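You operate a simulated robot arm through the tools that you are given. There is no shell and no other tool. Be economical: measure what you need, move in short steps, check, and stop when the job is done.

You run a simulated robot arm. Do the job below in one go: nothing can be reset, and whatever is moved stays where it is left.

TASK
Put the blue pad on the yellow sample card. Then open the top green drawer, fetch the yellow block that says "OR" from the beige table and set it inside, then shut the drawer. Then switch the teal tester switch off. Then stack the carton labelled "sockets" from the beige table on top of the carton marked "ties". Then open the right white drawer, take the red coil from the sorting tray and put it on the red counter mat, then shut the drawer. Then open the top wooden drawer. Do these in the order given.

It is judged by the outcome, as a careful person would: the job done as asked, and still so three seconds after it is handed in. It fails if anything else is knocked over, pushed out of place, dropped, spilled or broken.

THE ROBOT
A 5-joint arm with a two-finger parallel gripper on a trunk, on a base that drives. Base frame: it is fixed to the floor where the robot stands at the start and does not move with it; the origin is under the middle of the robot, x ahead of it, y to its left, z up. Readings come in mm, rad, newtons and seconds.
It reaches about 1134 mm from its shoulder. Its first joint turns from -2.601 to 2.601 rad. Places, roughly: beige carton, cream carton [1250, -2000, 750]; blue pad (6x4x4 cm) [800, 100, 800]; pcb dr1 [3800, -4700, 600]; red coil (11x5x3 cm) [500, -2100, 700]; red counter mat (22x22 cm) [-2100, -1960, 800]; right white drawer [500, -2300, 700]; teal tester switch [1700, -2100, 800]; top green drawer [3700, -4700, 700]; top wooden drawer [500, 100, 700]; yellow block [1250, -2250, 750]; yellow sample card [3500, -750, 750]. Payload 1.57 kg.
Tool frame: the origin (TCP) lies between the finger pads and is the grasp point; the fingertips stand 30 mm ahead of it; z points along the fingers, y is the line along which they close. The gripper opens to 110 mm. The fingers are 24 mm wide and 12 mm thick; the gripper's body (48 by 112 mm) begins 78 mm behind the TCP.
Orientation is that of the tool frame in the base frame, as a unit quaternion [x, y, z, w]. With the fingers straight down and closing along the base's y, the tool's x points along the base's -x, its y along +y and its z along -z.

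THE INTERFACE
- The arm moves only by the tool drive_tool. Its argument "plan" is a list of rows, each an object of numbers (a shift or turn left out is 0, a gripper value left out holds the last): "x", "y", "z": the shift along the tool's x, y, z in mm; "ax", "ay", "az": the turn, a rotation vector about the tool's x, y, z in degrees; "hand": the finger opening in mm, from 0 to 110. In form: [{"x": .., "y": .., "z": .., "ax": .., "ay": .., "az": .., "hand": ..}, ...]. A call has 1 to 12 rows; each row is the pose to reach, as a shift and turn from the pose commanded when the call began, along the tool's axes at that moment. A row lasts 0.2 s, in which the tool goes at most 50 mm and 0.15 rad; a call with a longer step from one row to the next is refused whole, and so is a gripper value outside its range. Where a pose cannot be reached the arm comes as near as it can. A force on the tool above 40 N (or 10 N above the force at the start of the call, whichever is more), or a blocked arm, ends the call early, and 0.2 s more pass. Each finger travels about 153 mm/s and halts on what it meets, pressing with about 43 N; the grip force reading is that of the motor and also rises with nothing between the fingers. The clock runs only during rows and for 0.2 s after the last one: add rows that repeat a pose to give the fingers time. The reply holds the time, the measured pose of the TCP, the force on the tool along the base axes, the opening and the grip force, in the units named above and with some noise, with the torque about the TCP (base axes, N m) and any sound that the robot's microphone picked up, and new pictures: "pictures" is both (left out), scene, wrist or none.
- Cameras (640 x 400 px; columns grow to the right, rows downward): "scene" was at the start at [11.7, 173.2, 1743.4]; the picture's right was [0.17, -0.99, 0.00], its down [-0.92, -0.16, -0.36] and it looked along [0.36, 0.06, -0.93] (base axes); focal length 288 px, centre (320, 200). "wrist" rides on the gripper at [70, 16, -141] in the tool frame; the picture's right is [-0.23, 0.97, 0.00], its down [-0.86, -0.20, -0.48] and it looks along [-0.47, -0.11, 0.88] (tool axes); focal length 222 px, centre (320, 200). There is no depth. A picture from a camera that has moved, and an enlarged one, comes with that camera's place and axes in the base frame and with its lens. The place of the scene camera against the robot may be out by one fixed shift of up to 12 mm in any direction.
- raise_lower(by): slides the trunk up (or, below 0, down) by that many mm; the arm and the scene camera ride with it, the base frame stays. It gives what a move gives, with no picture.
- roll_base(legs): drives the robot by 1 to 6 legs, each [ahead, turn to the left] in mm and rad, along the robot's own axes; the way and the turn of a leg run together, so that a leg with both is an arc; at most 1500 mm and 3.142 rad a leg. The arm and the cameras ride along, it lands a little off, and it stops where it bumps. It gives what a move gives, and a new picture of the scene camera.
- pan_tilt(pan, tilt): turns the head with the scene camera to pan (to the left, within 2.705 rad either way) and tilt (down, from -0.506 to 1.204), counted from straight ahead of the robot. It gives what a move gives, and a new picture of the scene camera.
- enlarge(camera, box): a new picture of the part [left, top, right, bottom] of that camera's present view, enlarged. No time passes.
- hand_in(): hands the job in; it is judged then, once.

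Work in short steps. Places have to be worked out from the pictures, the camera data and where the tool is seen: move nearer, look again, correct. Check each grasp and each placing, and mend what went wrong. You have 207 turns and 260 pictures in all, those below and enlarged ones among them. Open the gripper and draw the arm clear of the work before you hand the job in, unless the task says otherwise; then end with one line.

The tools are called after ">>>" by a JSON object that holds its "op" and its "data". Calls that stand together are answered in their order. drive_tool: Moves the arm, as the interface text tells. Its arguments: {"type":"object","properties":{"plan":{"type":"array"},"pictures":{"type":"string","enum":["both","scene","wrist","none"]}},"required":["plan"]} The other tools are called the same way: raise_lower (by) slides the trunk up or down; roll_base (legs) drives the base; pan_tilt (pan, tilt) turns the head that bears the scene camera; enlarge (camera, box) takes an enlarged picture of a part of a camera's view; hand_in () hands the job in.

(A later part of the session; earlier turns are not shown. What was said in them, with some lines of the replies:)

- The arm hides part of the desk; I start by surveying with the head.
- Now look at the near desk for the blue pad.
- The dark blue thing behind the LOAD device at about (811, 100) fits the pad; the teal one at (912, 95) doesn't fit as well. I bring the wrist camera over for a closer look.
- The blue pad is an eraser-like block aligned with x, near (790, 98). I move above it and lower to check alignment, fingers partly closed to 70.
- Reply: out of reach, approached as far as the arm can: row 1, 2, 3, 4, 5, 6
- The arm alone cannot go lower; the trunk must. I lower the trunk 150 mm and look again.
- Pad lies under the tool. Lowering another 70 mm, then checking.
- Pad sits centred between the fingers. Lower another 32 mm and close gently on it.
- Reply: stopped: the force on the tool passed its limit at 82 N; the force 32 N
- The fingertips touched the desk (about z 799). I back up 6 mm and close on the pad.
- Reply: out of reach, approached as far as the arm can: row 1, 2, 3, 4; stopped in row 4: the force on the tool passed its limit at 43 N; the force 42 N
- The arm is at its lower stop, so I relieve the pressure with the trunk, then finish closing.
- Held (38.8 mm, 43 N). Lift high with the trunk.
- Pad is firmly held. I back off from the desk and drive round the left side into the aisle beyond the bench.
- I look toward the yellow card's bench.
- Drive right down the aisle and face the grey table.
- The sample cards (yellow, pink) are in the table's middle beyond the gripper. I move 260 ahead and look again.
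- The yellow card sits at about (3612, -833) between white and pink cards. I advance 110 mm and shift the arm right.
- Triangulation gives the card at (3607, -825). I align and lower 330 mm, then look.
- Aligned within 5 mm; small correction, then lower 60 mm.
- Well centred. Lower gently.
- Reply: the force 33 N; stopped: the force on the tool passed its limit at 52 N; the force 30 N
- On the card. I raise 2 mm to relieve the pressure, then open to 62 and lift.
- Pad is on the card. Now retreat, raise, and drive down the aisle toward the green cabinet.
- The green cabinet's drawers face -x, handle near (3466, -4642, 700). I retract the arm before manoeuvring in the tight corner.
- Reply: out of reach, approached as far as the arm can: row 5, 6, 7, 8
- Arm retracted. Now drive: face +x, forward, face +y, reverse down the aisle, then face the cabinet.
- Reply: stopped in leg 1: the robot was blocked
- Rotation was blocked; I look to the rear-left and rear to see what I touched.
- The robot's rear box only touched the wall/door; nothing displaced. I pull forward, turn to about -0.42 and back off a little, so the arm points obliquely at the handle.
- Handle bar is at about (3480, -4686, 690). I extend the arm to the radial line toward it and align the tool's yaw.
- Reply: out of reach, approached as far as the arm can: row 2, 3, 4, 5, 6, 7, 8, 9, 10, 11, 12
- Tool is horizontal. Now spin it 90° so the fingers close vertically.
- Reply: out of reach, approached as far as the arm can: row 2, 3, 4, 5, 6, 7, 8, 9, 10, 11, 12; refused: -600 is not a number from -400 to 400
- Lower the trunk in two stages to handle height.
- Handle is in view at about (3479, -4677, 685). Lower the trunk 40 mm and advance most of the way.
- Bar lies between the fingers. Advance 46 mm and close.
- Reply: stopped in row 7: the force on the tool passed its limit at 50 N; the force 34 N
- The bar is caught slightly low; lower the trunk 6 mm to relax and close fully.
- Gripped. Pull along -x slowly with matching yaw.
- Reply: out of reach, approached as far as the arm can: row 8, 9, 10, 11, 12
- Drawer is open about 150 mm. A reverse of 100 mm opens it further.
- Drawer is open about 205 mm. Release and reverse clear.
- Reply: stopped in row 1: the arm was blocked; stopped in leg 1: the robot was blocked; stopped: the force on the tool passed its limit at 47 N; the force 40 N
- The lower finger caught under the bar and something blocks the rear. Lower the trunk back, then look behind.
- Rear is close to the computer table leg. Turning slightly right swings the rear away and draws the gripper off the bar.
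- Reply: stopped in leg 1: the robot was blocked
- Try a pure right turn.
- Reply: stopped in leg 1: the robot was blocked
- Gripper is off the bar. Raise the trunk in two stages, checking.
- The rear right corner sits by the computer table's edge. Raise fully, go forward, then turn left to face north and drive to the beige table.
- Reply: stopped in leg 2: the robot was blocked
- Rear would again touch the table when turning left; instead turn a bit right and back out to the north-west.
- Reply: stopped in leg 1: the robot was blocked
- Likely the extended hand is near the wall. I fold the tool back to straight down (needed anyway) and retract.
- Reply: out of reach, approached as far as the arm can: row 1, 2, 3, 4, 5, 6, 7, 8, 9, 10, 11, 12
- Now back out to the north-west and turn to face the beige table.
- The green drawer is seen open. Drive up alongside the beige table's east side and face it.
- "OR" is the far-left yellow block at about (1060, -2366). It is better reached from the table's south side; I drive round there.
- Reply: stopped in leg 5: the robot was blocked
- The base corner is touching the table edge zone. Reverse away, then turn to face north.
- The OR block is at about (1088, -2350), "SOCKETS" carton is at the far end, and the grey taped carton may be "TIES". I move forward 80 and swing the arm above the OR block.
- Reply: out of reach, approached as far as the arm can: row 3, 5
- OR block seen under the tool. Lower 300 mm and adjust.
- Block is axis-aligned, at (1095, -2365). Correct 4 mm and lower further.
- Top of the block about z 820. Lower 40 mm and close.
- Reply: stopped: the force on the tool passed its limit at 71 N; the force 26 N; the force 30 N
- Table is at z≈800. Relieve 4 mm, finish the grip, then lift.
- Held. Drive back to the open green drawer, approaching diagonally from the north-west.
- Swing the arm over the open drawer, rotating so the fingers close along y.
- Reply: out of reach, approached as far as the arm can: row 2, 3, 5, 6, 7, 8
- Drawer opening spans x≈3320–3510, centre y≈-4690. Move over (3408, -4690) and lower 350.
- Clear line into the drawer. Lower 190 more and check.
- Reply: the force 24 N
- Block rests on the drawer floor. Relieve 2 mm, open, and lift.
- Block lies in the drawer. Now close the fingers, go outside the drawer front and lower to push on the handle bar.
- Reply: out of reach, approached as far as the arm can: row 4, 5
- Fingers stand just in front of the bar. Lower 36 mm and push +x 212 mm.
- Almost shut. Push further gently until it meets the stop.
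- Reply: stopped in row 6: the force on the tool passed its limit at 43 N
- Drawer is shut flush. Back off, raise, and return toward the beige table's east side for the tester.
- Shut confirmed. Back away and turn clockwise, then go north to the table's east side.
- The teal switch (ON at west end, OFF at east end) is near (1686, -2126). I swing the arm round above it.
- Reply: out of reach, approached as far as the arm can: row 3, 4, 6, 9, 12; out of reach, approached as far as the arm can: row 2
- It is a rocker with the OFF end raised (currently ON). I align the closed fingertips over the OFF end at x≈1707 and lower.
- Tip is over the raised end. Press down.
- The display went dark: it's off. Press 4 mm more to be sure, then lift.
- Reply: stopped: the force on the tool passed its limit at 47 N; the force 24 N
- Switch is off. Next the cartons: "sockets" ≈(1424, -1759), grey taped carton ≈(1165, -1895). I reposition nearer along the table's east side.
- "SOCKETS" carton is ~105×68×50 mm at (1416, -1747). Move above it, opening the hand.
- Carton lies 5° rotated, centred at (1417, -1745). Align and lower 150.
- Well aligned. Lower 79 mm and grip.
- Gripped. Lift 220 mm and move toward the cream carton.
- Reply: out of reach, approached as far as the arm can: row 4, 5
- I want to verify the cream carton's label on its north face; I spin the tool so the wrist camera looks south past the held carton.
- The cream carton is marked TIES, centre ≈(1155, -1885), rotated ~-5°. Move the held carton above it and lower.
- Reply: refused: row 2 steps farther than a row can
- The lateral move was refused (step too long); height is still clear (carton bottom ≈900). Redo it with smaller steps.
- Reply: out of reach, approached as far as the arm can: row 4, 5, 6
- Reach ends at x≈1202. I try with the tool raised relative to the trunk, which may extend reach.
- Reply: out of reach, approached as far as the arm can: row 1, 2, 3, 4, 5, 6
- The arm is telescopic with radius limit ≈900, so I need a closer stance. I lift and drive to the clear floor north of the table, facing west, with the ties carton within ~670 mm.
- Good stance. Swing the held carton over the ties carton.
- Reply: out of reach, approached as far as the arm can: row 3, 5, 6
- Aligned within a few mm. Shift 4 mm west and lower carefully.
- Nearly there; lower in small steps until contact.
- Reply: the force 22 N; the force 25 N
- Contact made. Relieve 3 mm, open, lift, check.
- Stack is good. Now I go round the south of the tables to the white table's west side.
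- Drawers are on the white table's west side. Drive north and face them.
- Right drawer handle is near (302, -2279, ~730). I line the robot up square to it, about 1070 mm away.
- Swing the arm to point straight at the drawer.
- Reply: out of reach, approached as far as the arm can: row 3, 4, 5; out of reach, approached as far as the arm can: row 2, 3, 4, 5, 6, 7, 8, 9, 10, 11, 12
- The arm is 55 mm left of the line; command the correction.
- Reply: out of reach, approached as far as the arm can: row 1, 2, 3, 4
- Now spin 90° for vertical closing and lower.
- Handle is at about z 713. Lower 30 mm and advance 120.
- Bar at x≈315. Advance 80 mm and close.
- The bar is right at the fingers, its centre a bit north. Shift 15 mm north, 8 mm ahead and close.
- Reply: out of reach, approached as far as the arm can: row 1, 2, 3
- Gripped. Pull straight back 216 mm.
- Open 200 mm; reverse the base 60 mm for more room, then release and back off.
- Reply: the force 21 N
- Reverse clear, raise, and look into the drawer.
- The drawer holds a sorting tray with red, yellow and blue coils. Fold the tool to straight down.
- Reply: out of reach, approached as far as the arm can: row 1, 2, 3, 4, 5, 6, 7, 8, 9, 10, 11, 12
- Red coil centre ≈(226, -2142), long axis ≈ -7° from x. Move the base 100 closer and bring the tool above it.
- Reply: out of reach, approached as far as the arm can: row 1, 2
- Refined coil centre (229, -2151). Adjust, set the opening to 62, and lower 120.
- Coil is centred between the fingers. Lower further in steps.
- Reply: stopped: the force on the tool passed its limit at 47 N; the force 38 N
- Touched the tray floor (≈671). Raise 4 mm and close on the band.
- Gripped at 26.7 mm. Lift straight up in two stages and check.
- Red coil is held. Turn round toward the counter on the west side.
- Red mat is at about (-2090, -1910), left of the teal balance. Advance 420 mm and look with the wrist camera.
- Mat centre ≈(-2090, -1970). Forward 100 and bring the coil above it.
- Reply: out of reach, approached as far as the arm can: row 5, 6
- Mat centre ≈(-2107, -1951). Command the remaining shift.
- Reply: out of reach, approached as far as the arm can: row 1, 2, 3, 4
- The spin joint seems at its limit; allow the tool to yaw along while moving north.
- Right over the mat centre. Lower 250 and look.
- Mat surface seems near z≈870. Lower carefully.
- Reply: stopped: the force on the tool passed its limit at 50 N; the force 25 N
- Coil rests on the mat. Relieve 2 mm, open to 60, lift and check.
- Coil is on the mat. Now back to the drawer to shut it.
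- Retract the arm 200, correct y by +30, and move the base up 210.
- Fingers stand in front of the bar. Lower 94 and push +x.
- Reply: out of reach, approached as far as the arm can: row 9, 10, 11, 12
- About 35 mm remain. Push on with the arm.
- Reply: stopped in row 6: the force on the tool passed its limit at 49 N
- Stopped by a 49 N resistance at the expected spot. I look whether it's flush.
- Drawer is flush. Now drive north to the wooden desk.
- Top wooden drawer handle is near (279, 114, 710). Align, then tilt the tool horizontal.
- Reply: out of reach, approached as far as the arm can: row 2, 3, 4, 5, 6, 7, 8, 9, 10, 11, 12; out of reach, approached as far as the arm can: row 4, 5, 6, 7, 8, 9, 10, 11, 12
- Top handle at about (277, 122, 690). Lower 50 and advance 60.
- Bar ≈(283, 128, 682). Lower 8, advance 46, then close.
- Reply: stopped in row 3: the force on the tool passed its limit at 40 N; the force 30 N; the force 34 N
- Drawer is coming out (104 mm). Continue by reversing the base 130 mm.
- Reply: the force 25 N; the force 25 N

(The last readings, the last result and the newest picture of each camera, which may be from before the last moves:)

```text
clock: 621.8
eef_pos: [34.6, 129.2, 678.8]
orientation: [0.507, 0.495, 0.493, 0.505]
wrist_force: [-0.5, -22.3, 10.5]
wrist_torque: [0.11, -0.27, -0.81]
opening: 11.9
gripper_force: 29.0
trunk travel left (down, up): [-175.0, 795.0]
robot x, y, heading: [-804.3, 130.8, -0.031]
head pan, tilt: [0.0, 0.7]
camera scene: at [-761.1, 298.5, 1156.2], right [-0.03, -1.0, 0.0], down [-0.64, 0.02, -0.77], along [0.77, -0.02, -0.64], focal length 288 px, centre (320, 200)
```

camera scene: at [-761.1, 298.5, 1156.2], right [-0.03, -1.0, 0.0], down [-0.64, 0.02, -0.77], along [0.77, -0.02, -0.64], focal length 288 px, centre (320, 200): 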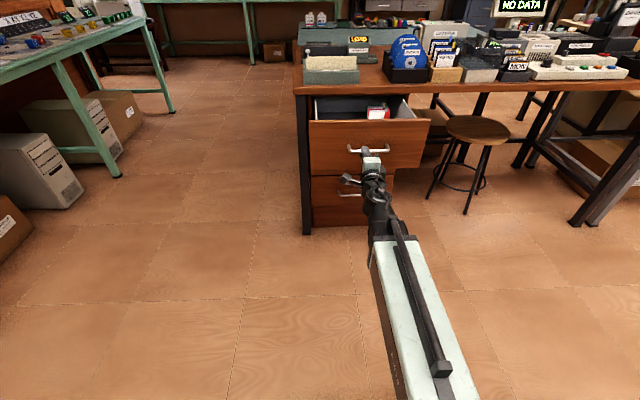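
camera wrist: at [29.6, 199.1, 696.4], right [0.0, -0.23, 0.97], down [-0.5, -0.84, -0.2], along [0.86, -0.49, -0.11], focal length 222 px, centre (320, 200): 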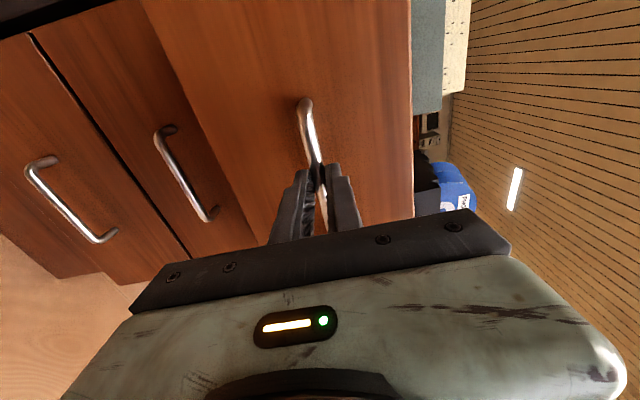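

Open about 240 mm. Release and reverse clear.

>>> {"op": "drive_tool", "data": {"plan": [{"hand": 30}, {"hand": 60}, {"hand": 70}, {"hand": 70}], "pictures": "none"}}

>>> {"op": "roll_base", "data": {"legs": [[-250, 0]]}}

>>> {"op": "enlarge", "data": {"camera": "scene", "box": [240, 60, 480, 210]}}

```text
clock: 622.8
eef_pos: [35.0, 130.3, 678.8]
orientation: [0.507, 0.495, 0.492, 0.506]
wrist_force: [0.2, 0.2, 0.4]
wrist_torque: [0.0, 0.0, -0.02]
opening: 70.1
gripper_force: 0.0
trunk travel left (down, up): [-175.0, 795.0]
robot x, y, heading: [-809.0, 135.3, -0.032]
head pan, tilt: [0.0, 0.7]
```

```text
clock: 624.7
eef_pos: [-221.4, 138.2, 678.4]
orientation: [0.508, 0.496, 0.492, 0.504]
wrist_force: [0.2, 0.0, -0.5]
wrist_torque: [-0.01, 0.01, -0.02]
opening: 69.8
gripper_force: 0.0
trunk travel left (down, up): [-175.0, 795.0]
robot x, y, heading: [-1062.6, 138.2, -0.028]
head pan, tilt: [0.0, 0.7]
camera scene: at [-1017.8, 307.7, 1155.9], right [-0.03, -1.0, 0.0], down [-0.64, 0.02, -0.76], along [0.76, -0.02, -0.64], focal length 288 px, centre (320, 200)
```

scene: 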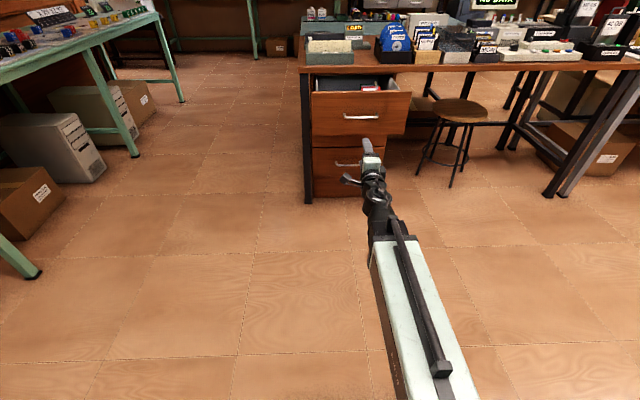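

```text
2.67 times, centred on (360, 135) of scene
camera zoom: at [-1017.8, 307.7, 1155.9], right [-0.03, -1.0, 0.0], down [-0.64, 0.02, -0.76], along [0.76, -0.02, -0.64], focal length 768 px, centre (213, 373)
```

zoom: 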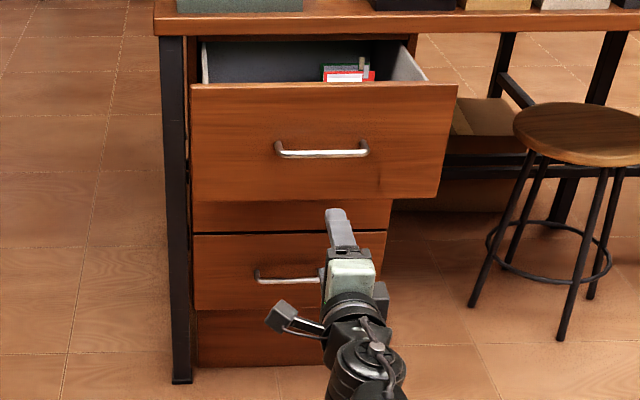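

The top wooden drawer stands open, the gripper is open and the arm is clear, and every earlier step was checked. I hand in.

>>> {"op": "hand_in", "data": {}}

```text
The job is handed in.
```

I finished all the steps in the order given and handed the job in; I checked each one by camera before moving on.
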